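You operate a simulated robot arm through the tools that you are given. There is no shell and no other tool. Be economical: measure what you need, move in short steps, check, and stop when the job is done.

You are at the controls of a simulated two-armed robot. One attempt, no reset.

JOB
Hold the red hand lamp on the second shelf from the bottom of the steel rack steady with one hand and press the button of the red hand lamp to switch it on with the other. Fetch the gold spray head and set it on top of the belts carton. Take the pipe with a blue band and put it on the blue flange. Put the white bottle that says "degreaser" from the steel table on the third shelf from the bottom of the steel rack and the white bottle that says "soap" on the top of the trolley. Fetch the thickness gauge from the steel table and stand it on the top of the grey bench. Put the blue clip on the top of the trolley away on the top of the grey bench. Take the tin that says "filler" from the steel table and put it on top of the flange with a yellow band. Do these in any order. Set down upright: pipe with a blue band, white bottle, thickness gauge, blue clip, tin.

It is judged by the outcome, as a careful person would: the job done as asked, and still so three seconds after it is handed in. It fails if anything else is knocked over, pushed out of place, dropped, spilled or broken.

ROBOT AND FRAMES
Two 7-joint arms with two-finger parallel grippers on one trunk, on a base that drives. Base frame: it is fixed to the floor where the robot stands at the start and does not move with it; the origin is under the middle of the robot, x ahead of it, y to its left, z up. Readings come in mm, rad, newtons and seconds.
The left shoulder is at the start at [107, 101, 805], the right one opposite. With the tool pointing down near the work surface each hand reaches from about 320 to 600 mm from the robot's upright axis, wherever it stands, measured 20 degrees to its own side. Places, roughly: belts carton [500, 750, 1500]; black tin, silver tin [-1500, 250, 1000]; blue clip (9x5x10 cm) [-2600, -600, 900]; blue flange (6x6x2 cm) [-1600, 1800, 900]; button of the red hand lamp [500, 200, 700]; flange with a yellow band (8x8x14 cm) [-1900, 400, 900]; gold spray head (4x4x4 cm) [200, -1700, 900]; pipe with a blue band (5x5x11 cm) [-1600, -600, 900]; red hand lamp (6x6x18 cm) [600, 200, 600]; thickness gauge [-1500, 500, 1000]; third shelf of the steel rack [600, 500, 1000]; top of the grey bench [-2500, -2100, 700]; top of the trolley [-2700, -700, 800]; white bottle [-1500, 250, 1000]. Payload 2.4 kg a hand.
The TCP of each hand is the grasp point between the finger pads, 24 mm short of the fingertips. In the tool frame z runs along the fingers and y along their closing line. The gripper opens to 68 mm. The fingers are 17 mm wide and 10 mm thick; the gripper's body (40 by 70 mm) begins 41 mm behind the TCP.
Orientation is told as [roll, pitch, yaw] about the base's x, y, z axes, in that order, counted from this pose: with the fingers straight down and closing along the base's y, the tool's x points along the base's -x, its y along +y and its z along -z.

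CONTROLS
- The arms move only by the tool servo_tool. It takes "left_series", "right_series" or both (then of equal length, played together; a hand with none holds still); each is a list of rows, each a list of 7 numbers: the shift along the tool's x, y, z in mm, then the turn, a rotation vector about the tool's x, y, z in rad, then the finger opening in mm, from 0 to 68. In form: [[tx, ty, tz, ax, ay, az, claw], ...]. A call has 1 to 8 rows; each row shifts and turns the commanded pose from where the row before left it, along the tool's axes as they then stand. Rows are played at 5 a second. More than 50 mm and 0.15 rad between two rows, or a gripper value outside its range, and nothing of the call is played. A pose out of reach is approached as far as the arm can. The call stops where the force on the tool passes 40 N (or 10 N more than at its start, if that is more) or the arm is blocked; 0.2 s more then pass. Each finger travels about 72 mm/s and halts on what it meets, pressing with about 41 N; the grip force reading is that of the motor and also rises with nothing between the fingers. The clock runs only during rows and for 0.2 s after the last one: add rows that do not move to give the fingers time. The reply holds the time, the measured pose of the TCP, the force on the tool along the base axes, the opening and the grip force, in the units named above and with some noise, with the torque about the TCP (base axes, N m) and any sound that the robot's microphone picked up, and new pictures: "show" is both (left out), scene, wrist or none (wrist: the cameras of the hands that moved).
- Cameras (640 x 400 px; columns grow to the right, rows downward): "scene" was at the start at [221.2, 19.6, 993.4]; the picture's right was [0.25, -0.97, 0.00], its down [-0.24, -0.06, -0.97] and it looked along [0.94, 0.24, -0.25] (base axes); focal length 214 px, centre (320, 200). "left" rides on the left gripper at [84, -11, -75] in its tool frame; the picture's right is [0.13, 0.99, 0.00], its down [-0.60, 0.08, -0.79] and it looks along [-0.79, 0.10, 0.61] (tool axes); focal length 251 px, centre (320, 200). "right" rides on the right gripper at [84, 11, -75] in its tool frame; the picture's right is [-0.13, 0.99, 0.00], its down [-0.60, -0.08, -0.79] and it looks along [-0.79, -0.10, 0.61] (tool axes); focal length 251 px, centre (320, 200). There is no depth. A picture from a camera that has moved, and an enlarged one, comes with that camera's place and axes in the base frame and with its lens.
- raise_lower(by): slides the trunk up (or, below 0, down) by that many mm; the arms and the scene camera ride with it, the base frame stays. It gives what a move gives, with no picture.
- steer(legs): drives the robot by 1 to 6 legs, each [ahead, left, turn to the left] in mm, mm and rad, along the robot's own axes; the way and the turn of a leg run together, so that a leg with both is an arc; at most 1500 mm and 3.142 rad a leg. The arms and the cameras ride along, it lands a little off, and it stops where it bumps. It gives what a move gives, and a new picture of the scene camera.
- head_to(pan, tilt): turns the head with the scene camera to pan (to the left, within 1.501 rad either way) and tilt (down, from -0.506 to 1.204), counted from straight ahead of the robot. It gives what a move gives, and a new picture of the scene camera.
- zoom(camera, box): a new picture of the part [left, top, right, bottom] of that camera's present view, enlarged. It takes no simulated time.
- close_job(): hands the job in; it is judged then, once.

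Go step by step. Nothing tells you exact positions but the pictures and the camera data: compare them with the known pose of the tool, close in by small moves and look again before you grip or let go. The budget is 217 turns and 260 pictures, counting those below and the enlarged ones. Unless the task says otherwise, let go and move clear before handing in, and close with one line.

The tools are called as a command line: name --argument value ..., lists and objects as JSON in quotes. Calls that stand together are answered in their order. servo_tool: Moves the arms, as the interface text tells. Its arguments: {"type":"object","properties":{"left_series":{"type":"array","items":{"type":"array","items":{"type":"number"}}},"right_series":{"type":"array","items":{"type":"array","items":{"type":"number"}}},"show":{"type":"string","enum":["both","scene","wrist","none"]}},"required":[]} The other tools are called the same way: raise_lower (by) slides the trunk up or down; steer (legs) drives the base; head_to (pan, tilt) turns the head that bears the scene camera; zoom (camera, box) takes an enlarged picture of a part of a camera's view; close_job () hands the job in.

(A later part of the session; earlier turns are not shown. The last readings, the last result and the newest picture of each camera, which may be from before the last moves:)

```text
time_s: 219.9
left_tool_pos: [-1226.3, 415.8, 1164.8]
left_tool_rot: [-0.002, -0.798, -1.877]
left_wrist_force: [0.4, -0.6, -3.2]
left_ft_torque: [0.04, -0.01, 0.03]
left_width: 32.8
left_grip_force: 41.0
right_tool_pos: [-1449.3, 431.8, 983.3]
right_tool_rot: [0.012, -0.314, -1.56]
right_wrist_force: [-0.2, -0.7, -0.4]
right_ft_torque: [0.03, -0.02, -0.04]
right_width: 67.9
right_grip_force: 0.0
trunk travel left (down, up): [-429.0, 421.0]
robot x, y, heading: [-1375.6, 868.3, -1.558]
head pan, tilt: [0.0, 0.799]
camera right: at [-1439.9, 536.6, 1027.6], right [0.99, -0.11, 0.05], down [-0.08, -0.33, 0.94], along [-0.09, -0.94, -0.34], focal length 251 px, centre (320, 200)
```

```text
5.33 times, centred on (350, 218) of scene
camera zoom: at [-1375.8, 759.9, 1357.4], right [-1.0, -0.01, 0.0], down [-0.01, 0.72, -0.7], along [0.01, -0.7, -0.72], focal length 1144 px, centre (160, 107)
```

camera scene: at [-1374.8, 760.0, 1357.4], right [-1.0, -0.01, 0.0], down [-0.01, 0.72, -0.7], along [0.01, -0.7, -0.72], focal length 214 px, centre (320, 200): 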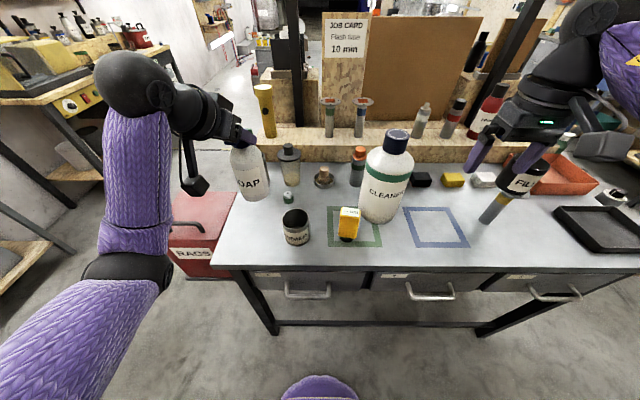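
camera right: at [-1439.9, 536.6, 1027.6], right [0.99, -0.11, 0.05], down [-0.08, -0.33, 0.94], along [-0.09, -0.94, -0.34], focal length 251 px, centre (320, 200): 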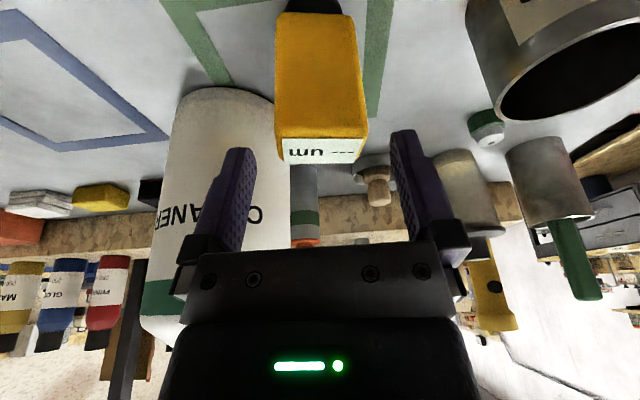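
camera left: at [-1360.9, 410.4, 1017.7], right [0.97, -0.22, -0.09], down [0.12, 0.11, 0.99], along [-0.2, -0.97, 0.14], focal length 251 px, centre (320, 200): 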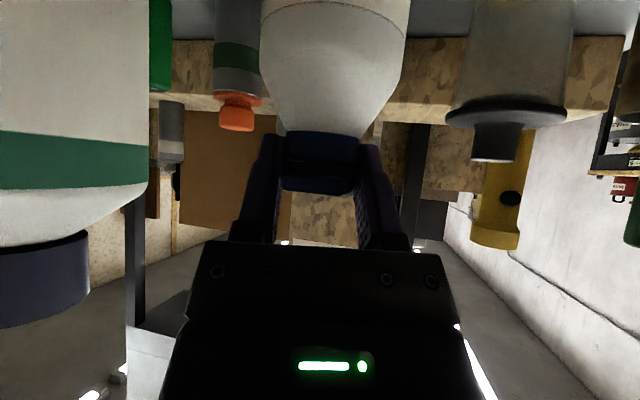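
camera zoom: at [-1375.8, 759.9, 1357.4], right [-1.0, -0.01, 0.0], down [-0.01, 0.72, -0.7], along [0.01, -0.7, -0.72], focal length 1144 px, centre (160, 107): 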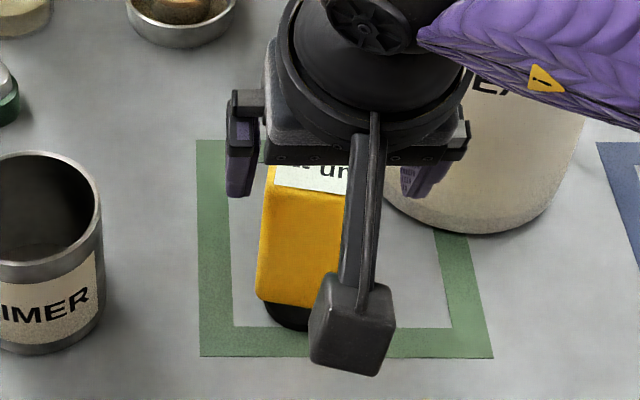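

servo_tool --right_series '[[0, 0.5, 18, 0, 0, 0, 68], [0, 0.5, 18, 0, 0, 0, 68], [0, 0, 17, 0, 0, 0, 68], [0, 0, 0, 0, 0, 0, 30], [0, 0, 0, 0, 0, 0, 30], [0, 0, 0, 0, 0, 0, 30]]' --show "wrist"

```text
time_s: 221.3
left_tool_pos: [-1224.2, 416.2, 1163.4]
left_tool_rot: [-0.003, -0.8, -1.878]
left_wrist_force: [-0.6, -0.7, -4.6]
left_ft_torque: [0.02, -0.02, 0.03]
left_width: 33.2
left_grip_force: 40.8
right_tool_pos: [-1446.5, 416.6, 930.1]
right_tool_rot: [0.01, -0.312, -1.561]
right_wrist_force: [-0.4, -0.3, 0.4]
right_ft_torque: [0.0, -0.02, -0.04]
right_width: 49.4
right_grip_force: 41.1
trunk travel left (down, up): [-429.0, 421.0]
robot x, y, heading: [-1377.5, 877.3, -1.565]
head pan, tilt: [0.0, 0.799]
camera right: at [-1437.6, 520.9, 975.4], right [0.99, -0.11, 0.05], down [-0.08, -0.33, 0.94], along [-0.09, -0.94, -0.34], focal length 251 px, centre (320, 200)
```

right: 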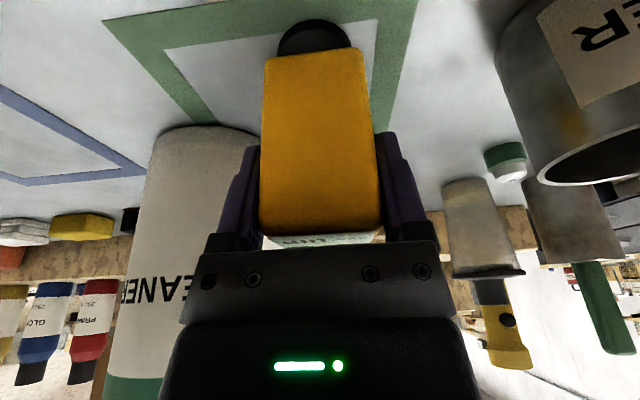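

Gauge held (49 mm). Lift, raise the trunk for clearance over the tin, back off and drive along the aisle toward the trolley side.

servo_tool --right_series '[[-12.3, 0, -38, 0, 0, 0, 30], [-12.3, 0, -38, 0, 0, 0, 30], [-12.3, 0, -38, 0, 0, 0, 30], [-12.3, 0, -38, 0, 0, 0, 30], [-12.3, 0, -38, 0, 0, 0, 30], [0, 0, 0, 0, 0, 0, 30]]' --show "none"

raise_lower --by 120

steer --legs '[[-120, 0, 0], [0, -1050, 0]]'

head_to --pan -0.3 --tilt 0.35

```text
time_s: 222.7
left_tool_pos: [-1225.2, 416.0, 1164.9]
left_tool_rot: [-0.004, -0.8, -1.878]
left_wrist_force: [-0.9, 0.0, -4.9]
left_ft_torque: [0.04, 0.03, -0.02]
left_width: 33.1
left_grip_force: 40.6
right_tool_pos: [-1450.2, 415.8, 1132.4]
right_tool_rot: [0.01, -0.315, -1.561]
right_wrist_force: [0.4, 0.1, -1.9]
right_ft_torque: [0.01, -0.01, -0.04]
right_width: 49.7
right_grip_force: 41.1
trunk travel left (down, up): [-429.0, 421.0]
robot x, y, heading: [-1378.9, 872.4, -1.563]
head pan, tilt: [0.0, 0.799]
```

```text
time_s: 224.2
left_tool_pos: [-1225.5, 417.1, 1283.1]
left_tool_rot: [-0.005, -0.8, -1.877]
left_wrist_force: [-0.2, -0.2, -3.7]
left_ft_torque: [0.08, 0.0, 0.03]
left_width: 33.0
left_grip_force: 41.7
right_tool_pos: [-1449.8, 415.9, 1249.7]
right_tool_rot: [0.011, -0.312, -1.56]
right_wrist_force: [0.6, 0.0, -1.7]
right_ft_torque: [-0.01, 0.0, -0.03]
right_width: 49.7
right_grip_force: 41.2
trunk travel left (down, up): [-549.0, 301.0]
robot x, y, heading: [-1377.8, 872.9, -1.565]
head pan, tilt: [0.0, 0.799]
```

```text
time_s: 230.4
left_tool_pos: [-2265.8, 527.3, 1285.0]
left_tool_rot: [-0.003, -0.8, -1.878]
left_wrist_force: [-0.5, -0.8, -3.7]
left_ft_torque: [0.03, -0.06, 0.02]
left_width: 33.2
left_grip_force: 40.6
right_tool_pos: [-2491.0, 526.7, 1251.2]
right_tool_rot: [0.014, -0.314, -1.561]
right_wrist_force: [-0.2, 0.0, -1.9]
right_ft_torque: [-0.02, -0.02, -0.01]
right_width: 50.0
right_grip_force: 40.5
trunk travel left (down, up): [-549.0, 301.0]
robot x, y, heading: [-2415.7, 983.1, -1.563]
head pan, tilt: [0.0, 0.799]
camera scene: at [-2416.4, 881.6, 1477.8], right [-1.0, -0.01, 0.0], down [-0.01, 0.72, -0.7], along [0.01, -0.7, -0.72], focal length 214 px, centre (320, 200)
```

scene: 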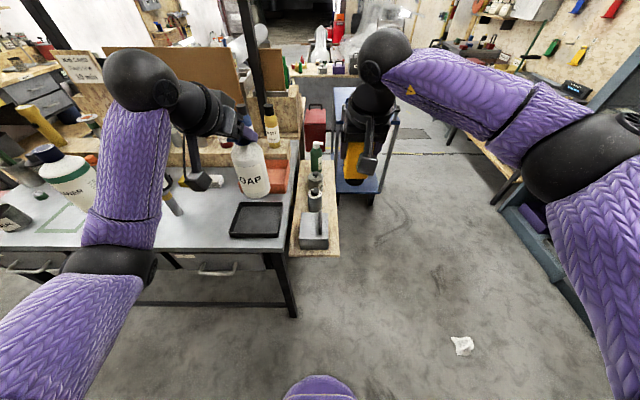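

```text
time_s: 231.3
left_tool_pos: [-2265.3, 527.1, 1284.6]
left_tool_rot: [-0.002, -0.8, -1.876]
left_wrist_force: [-0.1, 0.7, -4.6]
left_ft_torque: [0.03, -0.06, 0.01]
left_width: 33.0
left_grip_force: 41.1
right_tool_pos: [-2489.2, 527.4, 1251.9]
right_tool_rot: [0.009, -0.315, -1.559]
right_wrist_force: [-0.2, -0.2, -2.0]
right_ft_torque: [0.03, -0.01, -0.01]
right_width: 49.4
right_grip_force: 40.8
trunk travel left (down, up): [-549.0, 301.0]
robot x, y, heading: [-2415.6, 984.2, -1.562]
head pan, tilt: [-0.3, 0.351]
camera scene: at [-2443.4, 873.0, 1517.4], right [-0.96, 0.29, 0.0], down [0.1, 0.33, -0.94], along [-0.27, -0.9, -0.34], focal length 214 px, centre (320, 200)
```

scene: 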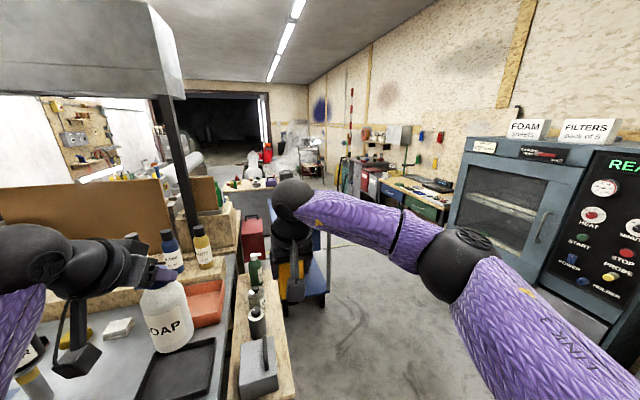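

The blue trolley is ahead to the south. Go around the small side table: strafe right, then forward, and look.

steer --legs '[[0, -415, 0], [850, 0, 0]]'

head_to --pan 0.2 --tilt 0.55

```text
time_s: 237.9
left_tool_pos: [-2675.0, -330.2, 1283.4]
left_tool_rot: [-0.003, -0.799, -1.88]
left_wrist_force: [0.6, -0.4, -4.4]
left_ft_torque: [-0.01, -0.04, 0.03]
left_width: 32.7
left_grip_force: 41.1
right_tool_pos: [-2899.2, -328.2, 1250.9]
right_tool_rot: [0.011, -0.314, -1.566]
right_wrist_force: [-0.1, -0.1, -2.2]
right_ft_torque: [0.03, -0.01, 0.01]
right_width: 49.8
right_grip_force: 41.0
trunk travel left (down, up): [-549.0, 301.0]
robot x, y, heading: [-2823.6, 128.8, -1.568]
head pan, tilt: [-0.3, 0.351]
camera scene: at [-2850.6, 17.0, 1517.4], right [-0.96, 0.29, 0.0], down [0.1, 0.33, -0.94], along [-0.27, -0.9, -0.34], focal length 214 px, centre (320, 200)
```

scene: 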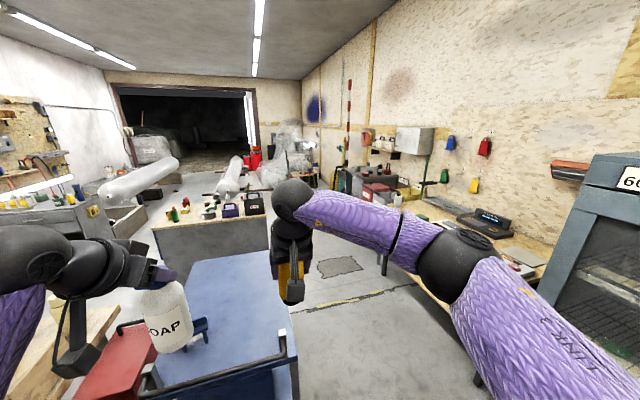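

```text
time_s: 238.9
left_tool_pos: [-2674.4, -329.8, 1283.8]
left_tool_rot: [-0.003, -0.798, -1.881]
left_wrist_force: [-0.1, -0.9, -3.9]
left_ft_torque: [0.02, 0.01, -0.03]
left_width: 33.0
left_grip_force: 40.9
right_tool_pos: [-2898.1, -327.8, 1250.6]
right_tool_rot: [0.01, -0.314, -1.566]
right_wrist_force: [0.5, 0.5, -1.8]
right_ft_torque: [0.0, -0.04, -0.02]
right_width: 49.6
right_grip_force: 40.5
trunk travel left (down, up): [-549.0, 301.0]
robot x, y, heading: [-2824.3, 125.6, -1.569]
head pan, tilt: [0.201, 0.55]
camera scene: at [-2805.2, 18.5, 1499.2], right [-0.98, -0.2, 0.0], down [-0.11, 0.51, -0.85], along [0.17, -0.83, -0.52], focal length 214 px, centre (320, 200)
```

scene: 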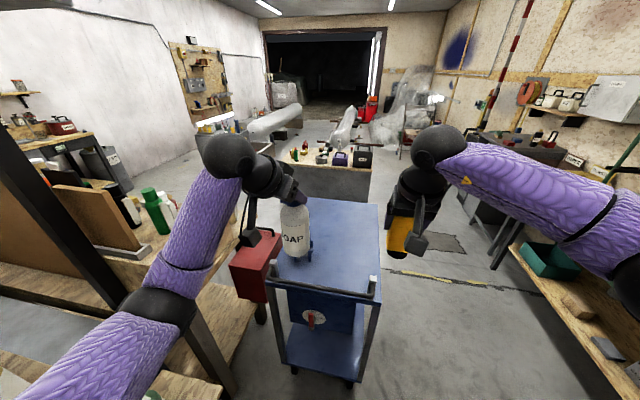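

The trolley top spans about x −2500…−2920, y −460…−1065. Drive closer and lower, then measure with the wrist camera.

steer --legs '[[165, 0, 0]]'

raise_lower --by -150

head_to --pan 0.35 --tilt 0.85

```text
time_s: 240.3
left_tool_pos: [-2673.3, -493.7, 1282.6]
left_tool_rot: [-0.004, -0.799, -1.881]
left_wrist_force: [-0.2, -1.0, -4.1]
left_ft_torque: [0.01, 0.01, 0.01]
left_width: 33.1
left_grip_force: 41.1
right_tool_pos: [-2897.4, -493.0, 1250.6]
right_tool_rot: [0.01, -0.312, -1.565]
right_wrist_force: [-0.2, 0.2, -1.3]
right_ft_torque: [0.01, 0.0, 0.0]
right_width: 49.6
right_grip_force: 40.7
trunk travel left (down, up): [-549.0, 301.0]
robot x, y, heading: [-2822.7, -34.7, -1.567]
head pan, tilt: [0.201, 0.55]
camera scene: at [-2804.4, -145.9, 1499.1], right [-0.98, -0.2, 0.0], down [-0.11, 0.51, -0.85], along [0.17, -0.83, -0.52], focal length 214 px, centre (320, 200)
```

scene: 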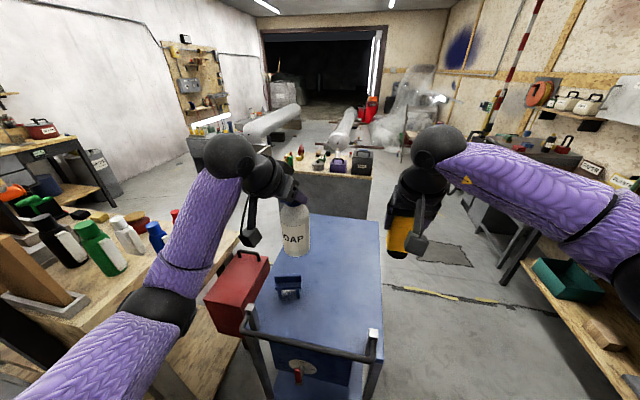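

```text
time_s: 242.1
left_tool_pos: [-2673.6, -493.1, 1134.4]
left_tool_rot: [-0.002, -0.8, -1.883]
left_wrist_force: [0.3, 0.2, -3.8]
left_ft_torque: [0.01, -0.03, -0.02]
left_width: 32.9
left_grip_force: 41.1
right_tool_pos: [-2897.7, -490.6, 1101.6]
right_tool_rot: [0.01, -0.314, -1.565]
right_wrist_force: [-0.8, -0.5, -2.3]
right_ft_torque: [0.01, 0.0, -0.02]
right_width: 49.9
right_grip_force: 40.8
trunk travel left (down, up): [-399.0, 451.0]
robot x, y, heading: [-2824.8, -36.2, -1.567]
head pan, tilt: [0.201, 0.55]
```

```text
time_s: 242.8
left_tool_pos: [-2674.4, -492.7, 1135.0]
left_tool_rot: [-0.004, -0.8, -1.885]
left_wrist_force: [-0.4, -0.1, -3.6]
left_ft_torque: [0.06, 0.0, 0.01]
left_width: 32.7
left_grip_force: 40.9
right_tool_pos: [-2898.2, -491.9, 1100.0]
right_tool_rot: [0.01, -0.314, -1.565]
right_wrist_force: [0.8, 0.4, -0.4]
right_ft_torque: [0.04, 0.02, 0.0]
right_width: 49.6
right_grip_force: 41.0
trunk travel left (down, up): [-399.0, 451.0]
robot x, y, heading: [-2824.6, -35.3, -1.569]
head pan, tilt: [0.351, 0.85]
camera scene: at [-2795.5, -145.0, 1323.2], right [-0.94, -0.35, 0.0], down [-0.26, 0.7, -0.66], along [0.23, -0.62, -0.75], focal length 214 px, centre (320, 200)
```

scene: 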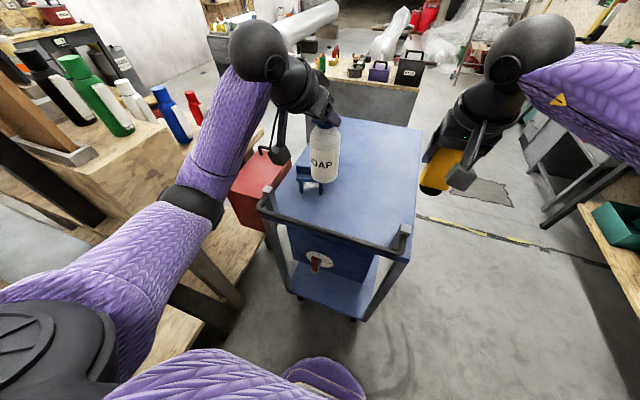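

zoom --camera "scene" --box '[250, 110, 430, 240]'

servo_tool --left_series '[[0, 0, 0, 0, 0, 0, 25]]' --show "wrist"

```text
3.08 times, centred on (340, 175) of scene
camera zoom: at [-2795.5, -145.0, 1323.2], right [-0.94, -0.35, 0.0], down [-0.26, 0.7, -0.66], along [0.23, -0.62, -0.75], focal length 660 px, centre (258, 277)
```

zoom: 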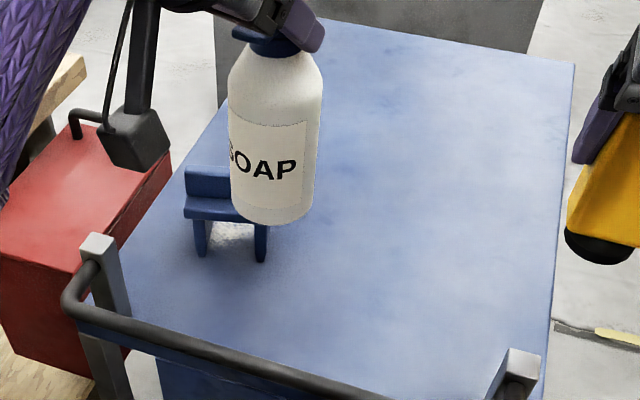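

```text
time_s: 243.2
left_tool_pos: [-2673.6, -492.1, 1134.0]
left_tool_rot: [-0.004, -0.799, -1.883]
left_wrist_force: [1.2, 0.4, -4.0]
left_ft_torque: [0.04, 0.03, 0.02]
left_width: 32.7
left_grip_force: 41.0
right_tool_pos: [-2897.1, -491.1, 1100.7]
right_tool_rot: [0.009, -0.313, -1.567]
right_wrist_force: [0.0, -0.2, -0.5]
right_ft_torque: [-0.03, -0.01, 0.0]
right_width: 49.8
right_grip_force: 41.4
trunk travel left (down, up): [-399.0, 451.0]
robot x, y, heading: [-2821.0, -34.1, -1.567]
head pan, tilt: [0.351, 0.85]
camera left: at [-2648.8, -383.4, 1126.9], right [0.97, -0.22, -0.09], down [0.12, 0.11, 0.99], along [-0.21, -0.97, 0.14], focal length 251 px, centre (320, 200)
```

left: 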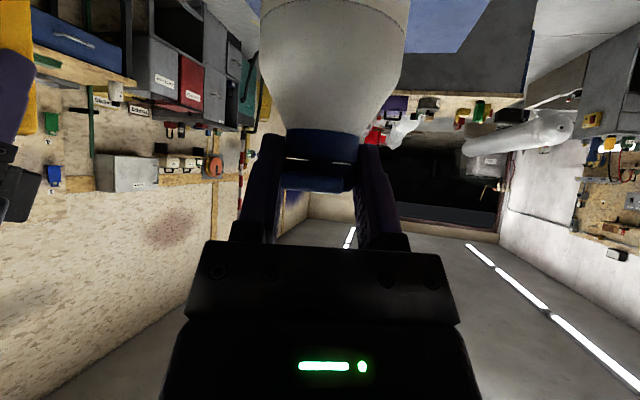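

Move the soap over a free spot near [-2765, -605] and lower most of the way.

servo_tool --left_series '[[-29.3, -17.2, 30.1, 0, 0, 0, 25], [-29.3, -17.2, 30.1, 0, 0, 0, 25], [-29.3, -17.2, 30.1, 0, 0, 0, 25], [28.7, 0, 27.9, 0, 0, 0, 25], [28.7, 0, 27.9, 0, 0, 0, 25], [28.7, 0, 27.9, 0, 0, 0, 25], [14, 0, 13.6, 0, 0, 0, 25], [0, 0, 0, 0, 0, 0, 25]]' --show "none"

zoom --camera "scene" --box '[250, 110, 430, 240]'

```text
time_s: 245.1
left_tool_pos: [-2761.9, -598.8, 1000.9]
left_tool_rot: [-0.004, -0.825, -1.885]
left_wrist_force: [0.4, 0.8, 10.2]
left_ft_torque: [0.19, 0.21, -0.04]
left_width: 33.1
left_grip_force: 40.8
right_tool_pos: [-2897.8, -490.4, 1101.8]
right_tool_rot: [0.009, -0.314, -1.565]
right_wrist_force: [0.5, 0.3, -1.6]
right_ft_torque: [0.0, 0.01, -0.01]
right_width: 49.6
right_grip_force: 41.0
trunk travel left (down, up): [-399.0, 451.0]
robot x, y, heading: [-2823.7, -39.8, -1.563]
head pan, tilt: [0.351, 0.85]
stopped in row 8 (left hand): the force on the tool passed its limit at 42 N (the readings are from after the stop); the commanded pose is now the measured one
```

```text
3.08 times, centred on (340, 175) of scene
camera zoom: at [-2795.4, -143.5, 1323.2], right [-0.94, -0.35, 0.0], down [-0.26, 0.7, -0.66], along [0.23, -0.62, -0.75], focal length 660 px, centre (258, 277)
```

zoom: 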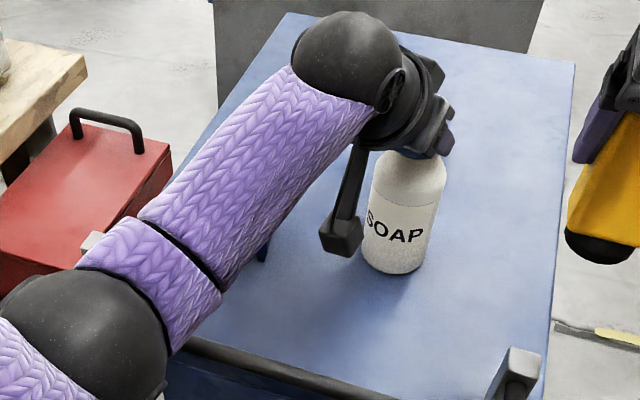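

Soap has contacted the trolley top. Release and lift.

servo_tool --left_series '[[0, 0, 0, 0, 0.02, 0, 25], [0, 0, 0, 0, 0, 0, 40], [0, 0, 0, 0, 0, 0, 66], [0, 0, 0, 0, 0, 0, 66], [-7, 0, -7, 0, 0, 0, 66], [-20, 0, -20, 0, 0, 0, 66], [-28, 0, -28, 0, 0, 0, 66], [-20, 0, -28, 0, 0, 0, 66]]' --show "none"

zoom --camera "scene" --box '[250, 110, 430, 240]'

```text
time_s: 246.9
left_tool_pos: [-2759.6, -591.9, 1112.1]
left_tool_rot: [-0.002, -0.798, -1.883]
left_wrist_force: [-0.6, -0.5, 0.0]
left_ft_torque: [0.02, -0.01, 0.04]
left_width: 66.1
left_grip_force: 0.2
right_tool_pos: [-2897.5, -491.6, 1100.3]
right_tool_rot: [0.009, -0.315, -1.564]
right_wrist_force: [0.6, 0.2, -1.4]
right_ft_torque: [0.02, 0.01, -0.01]
right_width: 49.9
right_grip_force: 41.2
trunk travel left (down, up): [-399.0, 451.0]
robot x, y, heading: [-2824.8, -36.3, -1.559]
head pan, tilt: [0.351, 0.85]
```

```text
3.08 times, centred on (340, 175) of scene
camera zoom: at [-2795.6, -144.6, 1323.2], right [-0.94, -0.35, 0.0], down [-0.26, 0.7, -0.66], along [0.23, -0.62, -0.75], focal length 660 px, centre (258, 277)
```

zoom: 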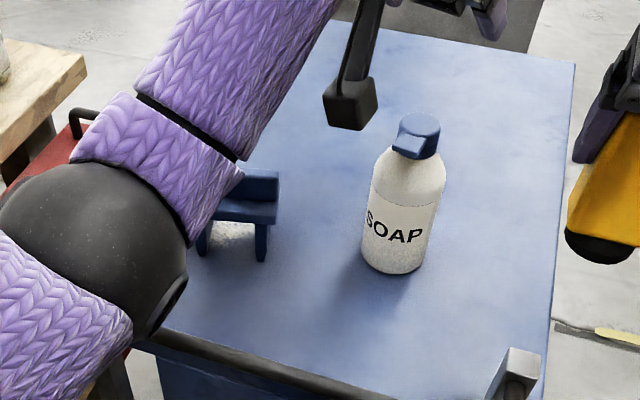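

Soap stands on the trolley. The clip's upright back plate should be gripped with the fingers closing along its depth, so straighten the left hand and yaw it ~−1.08 rad; then move in.

servo_tool --left_series '[[31, 0, -32, 0, 0, 0, 66], [31, 0, -32, 0, 0, 0, 66], [0, 0, 0, 0, 0.133, 0, 66], [0, 0, 0, 0, 0.133, 0, 66], [0, 0, 0, 0, 0.133, 0, 66], [0, 0, 0, 0, 0.133, 0, 66], [0, 0, 0, 0, 0.133, 0, 66], [0, 0, 0, 0, 0.133, 0, 66]]' --show "none"

servo_tool --left_series '[[0, 0, 0, 0, 0, 0.135, 66], [0, 0, 0, 0, 0, 0.135, 66], [0, 0, 0, 0, 0, 0.135, 66], [0, 0, 0, 0, 0, 0.135, 66], [0, 0, 0, 0, 0, 0.135, 66], [0, 0, 0, 0, 0, 0.135, 66], [0, 0, 0, 0, 0, 0.135, 66], [0, 0, 0, 0, 0, 0.135, 66]]' --show "none"

raise_lower --by -40

steer --legs '[[58, 0, 0]]'

```text
time_s: 248.7
left_tool_pos: [-2733.5, -506.2, 1110.7]
left_tool_rot: [-0.001, 0.003, -1.886]
left_wrist_force: [0.1, -0.8, 0.1]
left_ft_torque: [0.01, -0.01, -0.02]
left_width: 66.0
left_grip_force: 0.1
right_tool_pos: [-2898.0, -491.3, 1101.1]
right_tool_rot: [0.013, -0.315, -1.567]
right_wrist_force: [0.0, 0.2, -1.7]
right_ft_torque: [0.01, 0.01, -0.01]
right_width: 49.8
right_grip_force: 40.8
trunk travel left (down, up): [-399.0, 451.0]
robot x, y, heading: [-2826.5, -34.8, -1.567]
head pan, tilt: [0.351, 0.85]
```

```text
time_s: 249.0
left_tool_pos: [-2734.3, -507.6, 1111.9]
left_tool_rot: [-0.003, -0.009, -1.95]
left_wrist_force: [-1.5, -0.3, -1.7]
left_ft_torque: [-0.09, -0.1, 0.11]
left_width: 66.1
left_grip_force: 0.1
right_tool_pos: [-2898.6, -491.3, 1101.5]
right_tool_rot: [0.01, -0.313, -1.566]
right_wrist_force: [0.6, -1.1, -1.5]
right_ft_torque: [-0.03, 0.0, -0.01]
right_width: 49.5
right_grip_force: 40.8
trunk travel left (down, up): [-399.0, 451.0]
robot x, y, heading: [-2819.8, -39.1, -1.569]
head pan, tilt: [0.351, 0.85]
stopped in row 1 (left hand): the force on the tool passed its limit at 82 N (the readings are from after the stop); the commanded pose is now the measured one
```

```text
time_s: 249.4
left_tool_pos: [-2734.4, -509.5, 1103.9]
left_tool_rot: [-0.004, -0.015, -1.946]
left_wrist_force: [-8.6, -8.6, -9.7]
left_ft_torque: [-0.27, -0.34, 0.59]
left_width: 66.1
left_grip_force: 0.1
right_tool_pos: [-2898.4, -491.4, 1092.6]
right_tool_rot: [0.012, -0.311, -1.565]
right_wrist_force: [-0.3, 0.2, -1.0]
right_ft_torque: [0.02, 0.04, 0.01]
right_width: 49.9
right_grip_force: 40.7
trunk travel left (down, up): [-392.0, 458.0]
robot x, y, heading: [-2826.5, -36.4, -1.567]
head pan, tilt: [0.351, 0.85]
stopped: the force on the tool passed its limit at 42 N (the readings are from after the stop); the commanded pose is now the measured one
```

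```text
time_s: 250.4
left_tool_pos: [-2733.8, -569.7, 1103.8]
left_tool_rot: [-0.002, -0.013, -1.946]
left_wrist_force: [-17.3, -18.1, -14.1]
left_ft_torque: [-0.02, -0.92, 1.11]
left_width: 65.9
left_grip_force: 0.2
right_tool_pos: [-2897.0, -551.1, 1092.1]
right_tool_rot: [0.01, -0.314, -1.562]
right_wrist_force: [0.4, -0.5, -2.0]
right_ft_torque: [0.0, -0.01, -0.02]
right_width: 49.6
right_grip_force: 40.3
trunk travel left (down, up): [-392.0, 458.0]
robot x, y, heading: [-2825.7, -91.7, -1.564]
head pan, tilt: [0.351, 0.85]
camera scene: at [-2795.2, -205.5, 1315.9], right [-0.94, -0.35, 0.0], down [-0.26, 0.7, -0.66], along [0.23, -0.62, -0.75], focal length 214 px, centre (320, 200)
```

scene: 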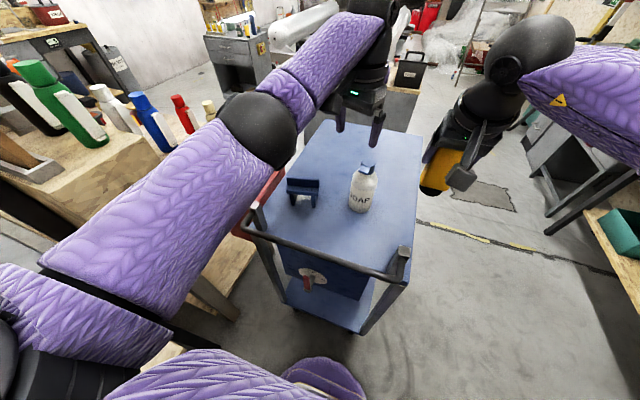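

The camera bracket meets the forearm when yawing that way; rotate the other way instead.

servo_tool --left_series '[[0, 0, 0, 0, 0, -0.142, 66], [0, 0, 0, 0, 0, -0.142, 66], [0, 0, 0, 0, 0, -0.142, 66], [0, 0, 0, 0, 0, -0.142, 66], [0, 0, 0, 0, 0, -0.142, 66], [0, 0, 0, 0, 0, -0.142, 66], [0, 0, 0, 0, 0, -0.142, 66], [0, 0, 0, 0, 0, -0.142, 66]]' --show "none"

servo_tool --left_series '[[0, 0, 0, 0, 0, -0.142, 66], [0, 0, 0, 0, 0, -0.142, 66], [0, 0, 0, 0, 0, -0.142, 66], [0, 0, 0, 0, 0, -0.142, 66], [0, 0, 0, 0, 0, -0.142, 66], [0, 0, 0, 0, 0, -0.142, 66], [0, 0, 0, 0, 0, -0.13, 66]]' --show "none"

```text
time_s: 252.2
left_tool_pos: [-2733.3, -567.4, 1103.3]
left_tool_rot: [-0.014, -0.004, -0.808]
left_wrist_force: [-0.1, -0.2, -0.9]
left_ft_torque: [0.03, -0.01, 0.0]
left_width: 66.2
left_grip_force: 0.1
right_tool_pos: [-2897.5, -550.8, 1094.2]
right_tool_rot: [0.011, -0.313, -1.563]
right_wrist_force: [0.2, 0.6, -0.8]
right_ft_torque: [-0.04, 0.03, 0.01]
right_width: 49.7
right_grip_force: 41.0
trunk travel left (down, up): [-392.0, 458.0]
robot x, y, heading: [-2823.2, -95.7, -1.565]
head pan, tilt: [0.351, 0.85]
```

```text
time_s: 253.8
left_tool_pos: [-2733.2, -567.9, 1103.2]
left_tool_rot: [-0.011, 0.01, 0.175]
left_wrist_force: [-0.6, -0.7, 0.6]
left_ft_torque: [0.04, 0.02, 0.0]
left_width: 66.1
left_grip_force: 0.2
right_tool_pos: [-2897.0, -550.9, 1093.2]
right_tool_rot: [0.011, -0.312, -1.563]
right_wrist_force: [0.0, 0.4, -1.4]
right_ft_torque: [0.0, 0.02, -0.01]
right_width: 49.7
right_grip_force: 41.5
trunk travel left (down, up): [-392.0, 458.0]
robot x, y, heading: [-2823.7, -96.1, -1.564]
head pan, tilt: [0.351, 0.85]
```

servo_tool --left_series '[[-30, 0, 0, 0, 0, 0, 66], [-30, 0, 10, 0, 0, 0, 66], [-30, 0, 10, 0, 0, 0, 66], [0, 0, 0, 0, 0, 0, 66]]' --show "wrist"

zoom --camera "scene" --box '[260, 140, 380, 230]'

```text
time_s: 254.8
left_tool_pos: [-2643.5, -553.9, 1081.3]
left_tool_rot: [-0.011, 0.011, 0.173]
left_wrist_force: [-0.1, -0.1, -0.3]
left_ft_torque: [0.0, 0.02, -0.01]
left_width: 66.3
left_grip_force: 0.2
right_tool_pos: [-2896.7, -550.3, 1093.8]
right_tool_rot: [0.01, -0.313, -1.563]
right_wrist_force: [-0.4, 0.2, -1.5]
right_ft_torque: [0.0, 0.01, 0.01]
right_width: 49.6
right_grip_force: 41.0
trunk travel left (down, up): [-392.0, 458.0]
robot x, y, heading: [-2825.1, -92.5, -1.569]
head pan, tilt: [0.351, 0.85]
camera left: at [-2723.6, -579.2, 1159.0], right [-0.3, 0.95, -0.01], down [0.59, 0.19, 0.79], along [0.75, 0.23, -0.62], focal length 251 px, centre (320, 200)
```

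left: 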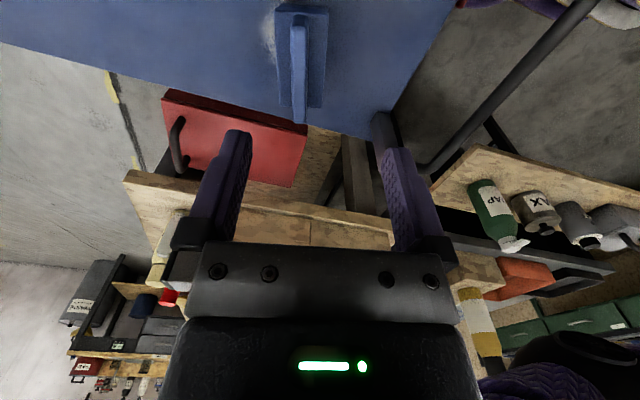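

```text
4.44 times, centred on (320, 185) of scene
camera zoom: at [-2795.1, -204.5, 1316.0], right [-0.94, -0.35, 0.0], down [-0.26, 0.7, -0.66], along [0.23, -0.62, -0.75], focal length 953 px, centre (320, 267)
```

zoom: 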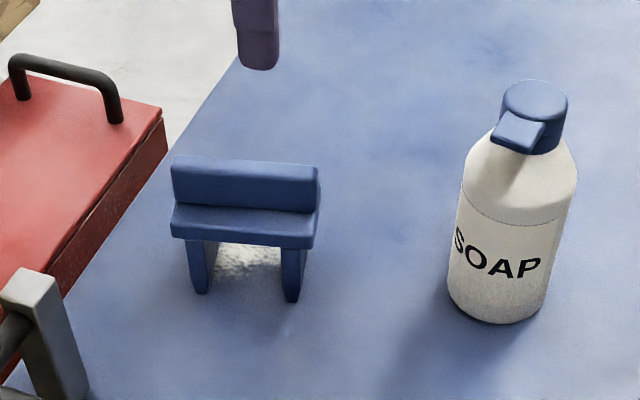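

The clip is an inverted-T block with a central ridge along [-2622, -568], top ≈946. Align to it and descend to 35 mm above.

servo_tool --left_series '[[-9.4, -8.7, 25, 0, 0, -0.05, 66], [-9.4, -8.7, 35, 0, 0, 0, 66], [0, 0, 35, 0, 0, 0, 66], [0, 0, 0, 0, 0, 0, 66]]' --show "wrist"

zoom --camera "scene" --box '[260, 140, 380, 230]'

```text
time_s: 255.8
left_tool_pos: [-2624.4, -567.9, 987.2]
left_tool_rot: [-0.011, 0.011, 0.224]
left_wrist_force: [0.1, 0.8, -0.1]
left_ft_torque: [-0.02, 0.04, -0.02]
left_width: 65.9
left_grip_force: 0.0
right_tool_pos: [-2898.0, -549.7, 1093.2]
right_tool_rot: [0.01, -0.313, -1.565]
right_wrist_force: [-1.1, -0.8, -1.8]
right_ft_torque: [-0.04, 0.01, -0.01]
right_width: 49.6
right_grip_force: 41.4
trunk travel left (down, up): [-392.0, 458.0]
robot x, y, heading: [-2823.7, -94.4, -1.564]
head pan, tilt: [0.351, 0.85]
camera left: at [-2702.8, -596.6, 1063.4], right [-0.35, 0.94, -0.01], down [0.58, 0.22, 0.79], along [0.74, 0.27, -0.62], focal length 251 px, centre (320, 200)
```

left: 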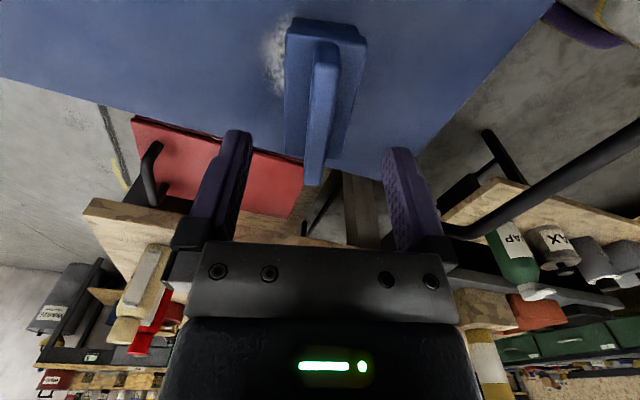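

```text
4.44 times, centred on (320, 185) of scene
camera zoom: at [-2795.1, -204.5, 1316.0], right [-0.94, -0.35, 0.0], down [-0.26, 0.7, -0.66], along [0.23, -0.62, -0.75], focal length 953 px, centre (320, 267)
```

zoom: 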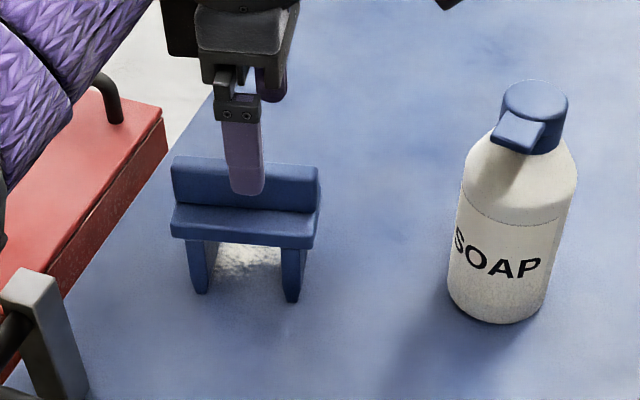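

Aligned with the ridge. Descend 48 mm and grip.

servo_tool --left_series '[[0, 1, 16, 0, 0, 0, 66], [0, 0, 16, 0, 0, 0, 66], [0, 0, 14, 0, 0, 0, 66], [0, 0, 0, 0, 0, 0, 5], [0, 0, 0, 0, 0, 0, 5], [0, 0, 0, 0, 0, 0, 5], [0, 0, 0, 0, 0, 0, 5]]' --show "wrist"

```text
time_s: 257.4
left_tool_pos: [-2623.9, -566.5, 942.3]
left_tool_rot: [-0.011, 0.011, 0.224]
left_wrist_force: [-0.5, 0.1, -0.1]
left_ft_torque: [0.06, 0.02, -0.02]
left_width: 13.8
left_grip_force: 33.2
right_tool_pos: [-2897.6, -551.1, 1093.2]
right_tool_rot: [0.01, -0.313, -1.563]
right_wrist_force: [0.4, 0.8, -1.9]
right_ft_torque: [-0.01, 0.01, -0.01]
right_width: 49.8
right_grip_force: 41.1
trunk travel left (down, up): [-392.0, 458.0]
robot x, y, heading: [-2820.4, -93.9, -1.567]
head pan, tilt: [0.351, 0.85]
camera left: at [-2701.6, -596.4, 1018.7], right [-0.35, 0.94, -0.01], down [0.58, 0.22, 0.79], along [0.74, 0.27, -0.62], focal length 251 px, centre (320, 200)
```

left: 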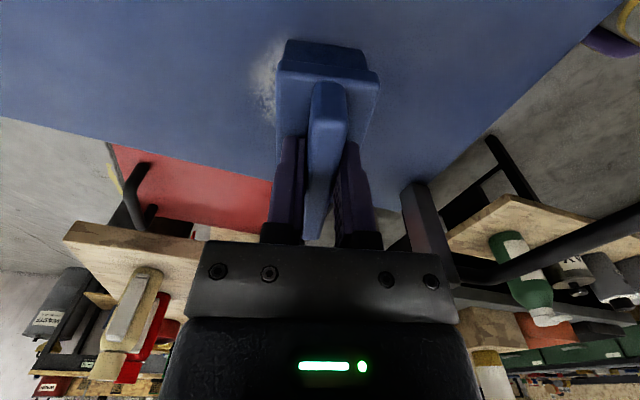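

Clip held by its ridge. Lift, back away, and survey the corridor to the grey bench.

servo_tool --left_series '[[0, 0, -35, 0, 0, 0, 5], [0, 0, -45, 0, 0, 0, 5], [0, 0, -45, 0, 0, 0, 5], [0, 0, -35, 0, 0, 0, 5]]' --show "none"

steer --legs '[[-250, -100, 0]]'

head_to --pan -0.35 --tilt 0.6

```text
time_s: 258.4
left_tool_pos: [-2620.9, -566.5, 1102.8]
left_tool_rot: [-0.008, 0.011, 0.223]
left_wrist_force: [-0.4, -0.6, -1.7]
left_ft_torque: [-0.02, -0.01, 0.04]
left_width: 13.5
left_grip_force: 33.8
right_tool_pos: [-2898.2, -549.8, 1093.7]
right_tool_rot: [0.011, -0.312, -1.562]
right_wrist_force: [-0.1, -0.7, -1.2]
right_ft_torque: [-0.03, 0.03, 0.0]
right_width: 49.6
right_grip_force: 41.0
trunk travel left (down, up): [-392.0, 458.0]
robot x, y, heading: [-2824.6, -96.8, -1.564]
head pan, tilt: [0.351, 0.85]
```

```text
time_s: 260.3
left_tool_pos: [-2722.2, -317.2, 1104.3]
left_tool_rot: [-0.011, 0.011, 0.226]
left_wrist_force: [1.4, -0.3, -1.3]
left_ft_torque: [0.0, 0.03, 0.02]
left_width: 14.0
left_grip_force: 32.9
right_tool_pos: [-2997.3, -301.4, 1093.0]
right_tool_rot: [0.011, -0.314, -1.562]
right_wrist_force: [0.7, 0.0, -0.9]
right_ft_torque: [0.0, 0.02, -0.02]
right_width: 49.5
right_grip_force: 40.8
trunk travel left (down, up): [-392.0, 458.0]
robot x, y, heading: [-2928.7, 152.1, -1.564]
head pan, tilt: [0.351, 0.85]
camera scene: at [-2897.2, 44.9, 1316.0], right [-0.94, -0.35, 0.0], down [-0.26, 0.7, -0.66], along [0.23, -0.62, -0.75], focal length 214 px, centre (320, 200)
```

scene: 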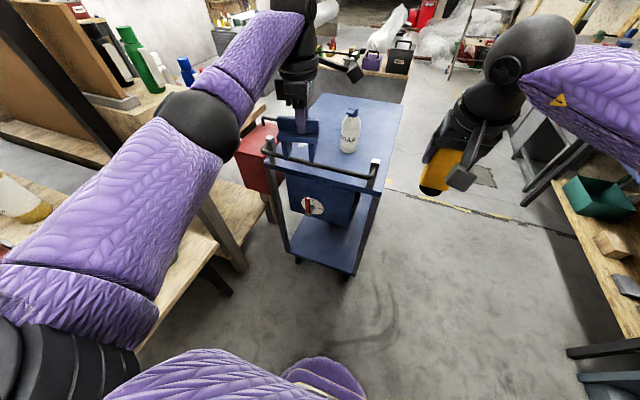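

```text
time_s: 261.4
left_tool_pos: [-2723.8, -318.3, 1101.9]
left_tool_rot: [-0.011, 0.009, 0.226]
left_wrist_force: [-0.4, 0.1, -1.8]
left_ft_torque: [-0.01, 0.05, -0.04]
left_width: 13.5
left_grip_force: 33.3
right_tool_pos: [-2998.8, -301.2, 1093.6]
right_tool_rot: [0.011, -0.312, -1.563]
right_wrist_force: [0.2, 0.7, -2.2]
right_ft_torque: [-0.02, 0.03, 0.02]
right_width: 49.8
right_grip_force: 40.8
trunk travel left (down, up): [-392.0, 458.0]
robot x, y, heading: [-2927.7, 152.2, -1.564]
head pan, tilt: [-0.351, 0.6]
camera scene: at [-2954.1, 34.3, 1336.8], right [-0.94, 0.34, 0.0], down [0.19, 0.53, -0.82], along [-0.28, -0.78, -0.57], focal length 214 px, centre (320, 200)
```

scene: 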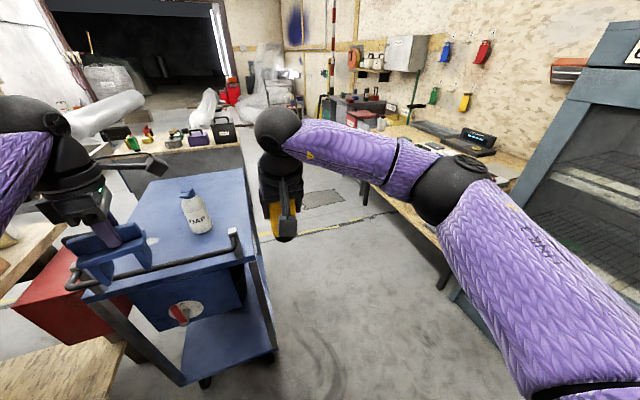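

The corridor on the right is wide. Drive around the trolley to stand in front of the grey bench.

steer --legs '[[0, -400, 0], [1450, 0, 0], [100, 0, 0], [0, 750, 0]]'

head_to --pan 0.0 --tilt 0.6

```text
time_s: 275.0
left_tool_pos: [-2366.9, -1852.1, 1100.8]
left_tool_rot: [-0.011, 0.011, 0.235]
left_wrist_force: [0.3, 0.5, -1.7]
left_ft_torque: [-0.02, 0.02, -0.01]
left_width: 13.7
left_grip_force: 33.6
right_tool_pos: [-2642.2, -1838.1, 1093.8]
right_tool_rot: [0.01, -0.312, -1.553]
right_wrist_force: [-0.3, -0.3, -1.6]
right_ft_torque: [-0.02, 0.02, 0.01]
right_width: 49.8
right_grip_force: 40.9
trunk travel left (down, up): [-392.0, 458.0]
robot x, y, heading: [-2578.0, -1381.3, -1.554]
head pan, tilt: [-0.351, 0.6]
camera scene: at [-2602.1, -1502.5, 1336.9], right [-0.95, 0.33, 0.0], down [0.18, 0.53, -0.82], along [-0.27, -0.78, -0.57], focal length 214 px, centre (320, 200)
```

scene: 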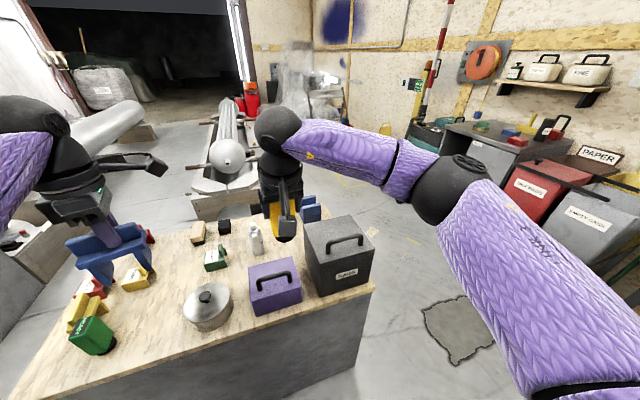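

```text
time_s: 275.8
left_tool_pos: [-2366.6, -1851.7, 1103.5]
left_tool_rot: [-0.011, 0.012, 0.236]
left_wrist_force: [0.1, -0.2, -1.4]
left_ft_torque: [0.01, 0.02, 0.03]
left_width: 13.4
left_grip_force: 33.1
right_tool_pos: [-2643.5, -1839.1, 1093.5]
right_tool_rot: [0.009, -0.315, -1.552]
right_wrist_force: [-0.1, 0.0, -1.4]
right_ft_torque: [0.02, -0.03, -0.03]
right_width: 49.7
right_grip_force: 40.7
trunk travel left (down, up): [-392.0, 458.0]
robot x, y, heading: [-2582.2, -1380.1, -1.556]
head pan, tilt: [0.0, 0.6]
camera scene: at [-2572.0, -1507.3, 1336.8], right [-1.0, -0.02, 0.0], down [-0.01, 0.57, -0.82], along [0.01, -0.82, -0.57], focal length 214 px, centre (320, 200)
```

scene: 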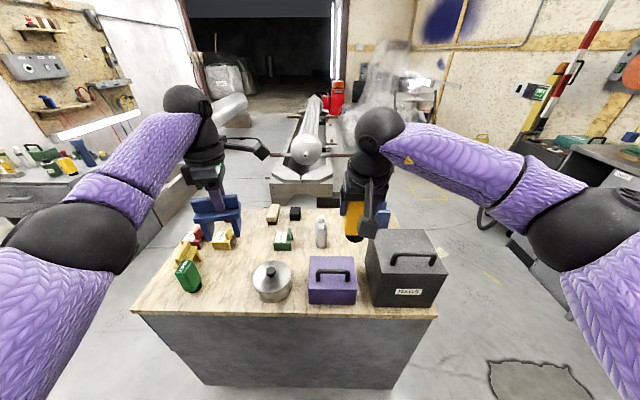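

This matches the grey bench (wood top). There's a free patch between the green box and the pot; zoom on it.

zoom --camera "scene" --box '[130, 190, 340, 325]'

```text
2.96 times, centred on (235, 258) of scene
camera zoom: at [-2572.0, -1507.3, 1336.8], right [-1.0, -0.02, 0.0], down [-0.01, 0.57, -0.82], along [0.01, -0.82, -0.57], focal length 636 px, centre (572, 30)
```

zoom: 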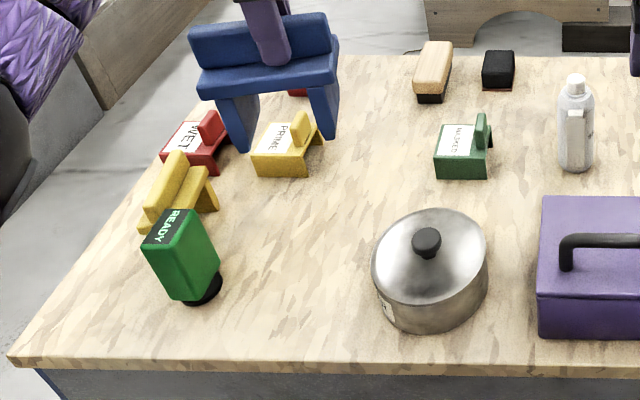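

Free patch found: clip target ≈[-2310, -1925], gauge target ≈[-2310, -1838]. Position the base and lower the trunk.

steer --legs '[[62, 150, 0]]'

raise_lower --by -85

head_to --pan 0.2 --tilt 0.85

```text
time_s: 277.2
left_tool_pos: [-2221.7, -1912.0, 1102.4]
left_tool_rot: [-0.009, 0.011, 0.234]
left_wrist_force: [1.0, 0.3, -1.4]
left_ft_torque: [-0.01, -0.01, -0.02]
left_width: 13.7
left_grip_force: 33.7
right_tool_pos: [-2496.6, -1898.2, 1092.7]
right_tool_rot: [0.01, -0.312, -1.553]
right_wrist_force: [0.0, 0.2, -2.3]
right_ft_torque: [0.02, 0.01, 0.02]
right_width: 49.5
right_grip_force: 40.5
trunk travel left (down, up): [-392.0, 458.0]
robot x, y, heading: [-2425.9, -1442.8, -1.55]
head pan, tilt: [0.0, 0.6]
camera scene: at [-2424.8, -1566.8, 1336.8], right [-1.0, -0.02, 0.0], down [-0.01, 0.57, -0.82], along [0.01, -0.82, -0.57], focal length 214 px, centre (320, 200)
```

scene: 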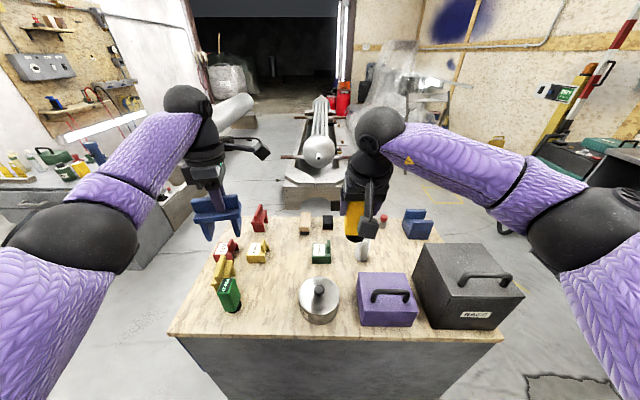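

```text
time_s: 278.4
left_tool_pos: [-2222.5, -1912.0, 1018.0]
left_tool_rot: [-0.01, 0.012, 0.233]
left_wrist_force: [-0.3, 0.5, -1.5]
left_ft_torque: [-0.01, 0.01, -0.02]
left_width: 13.6
left_grip_force: 33.8
right_tool_pos: [-2497.0, -1897.4, 1008.7]
right_tool_rot: [0.01, -0.312, -1.551]
right_wrist_force: [0.4, 0.4, -1.2]
right_ft_torque: [0.03, -0.02, 0.03]
right_width: 49.8
right_grip_force: 41.6
trunk travel left (down, up): [-307.0, 543.0]
robot x, y, heading: [-2430.5, -1441.2, -1.552]
head pan, tilt: [0.0, 0.6]
```

```text
time_s: 279.2
left_tool_pos: [-2220.9, -1911.6, 1016.7]
left_tool_rot: [-0.009, 0.01, 0.234]
left_wrist_force: [0.5, -0.3, -0.8]
left_ft_torque: [-0.01, -0.01, 0.0]
left_width: 13.4
left_grip_force: 33.1
right_tool_pos: [-2496.6, -1898.2, 1007.4]
right_tool_rot: [0.009, -0.312, -1.553]
right_wrist_force: [-0.1, -0.5, 0.1]
right_ft_torque: [-0.01, -0.02, 0.03]
right_width: 49.6
right_grip_force: 41.2
trunk travel left (down, up): [-307.0, 543.0]
robot x, y, heading: [-2428.9, -1439.8, -1.553]
head pan, tilt: [0.201, 0.85]
camera scene: at [-2409.9, -1569.1, 1230.2], right [-0.98, -0.22, 0.0], down [-0.16, 0.73, -0.66], along [0.14, -0.64, -0.75], focal length 214 px, centre (320, 200)
```

scene: 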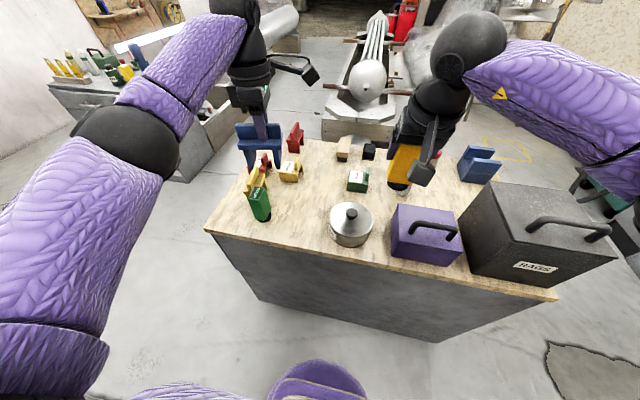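

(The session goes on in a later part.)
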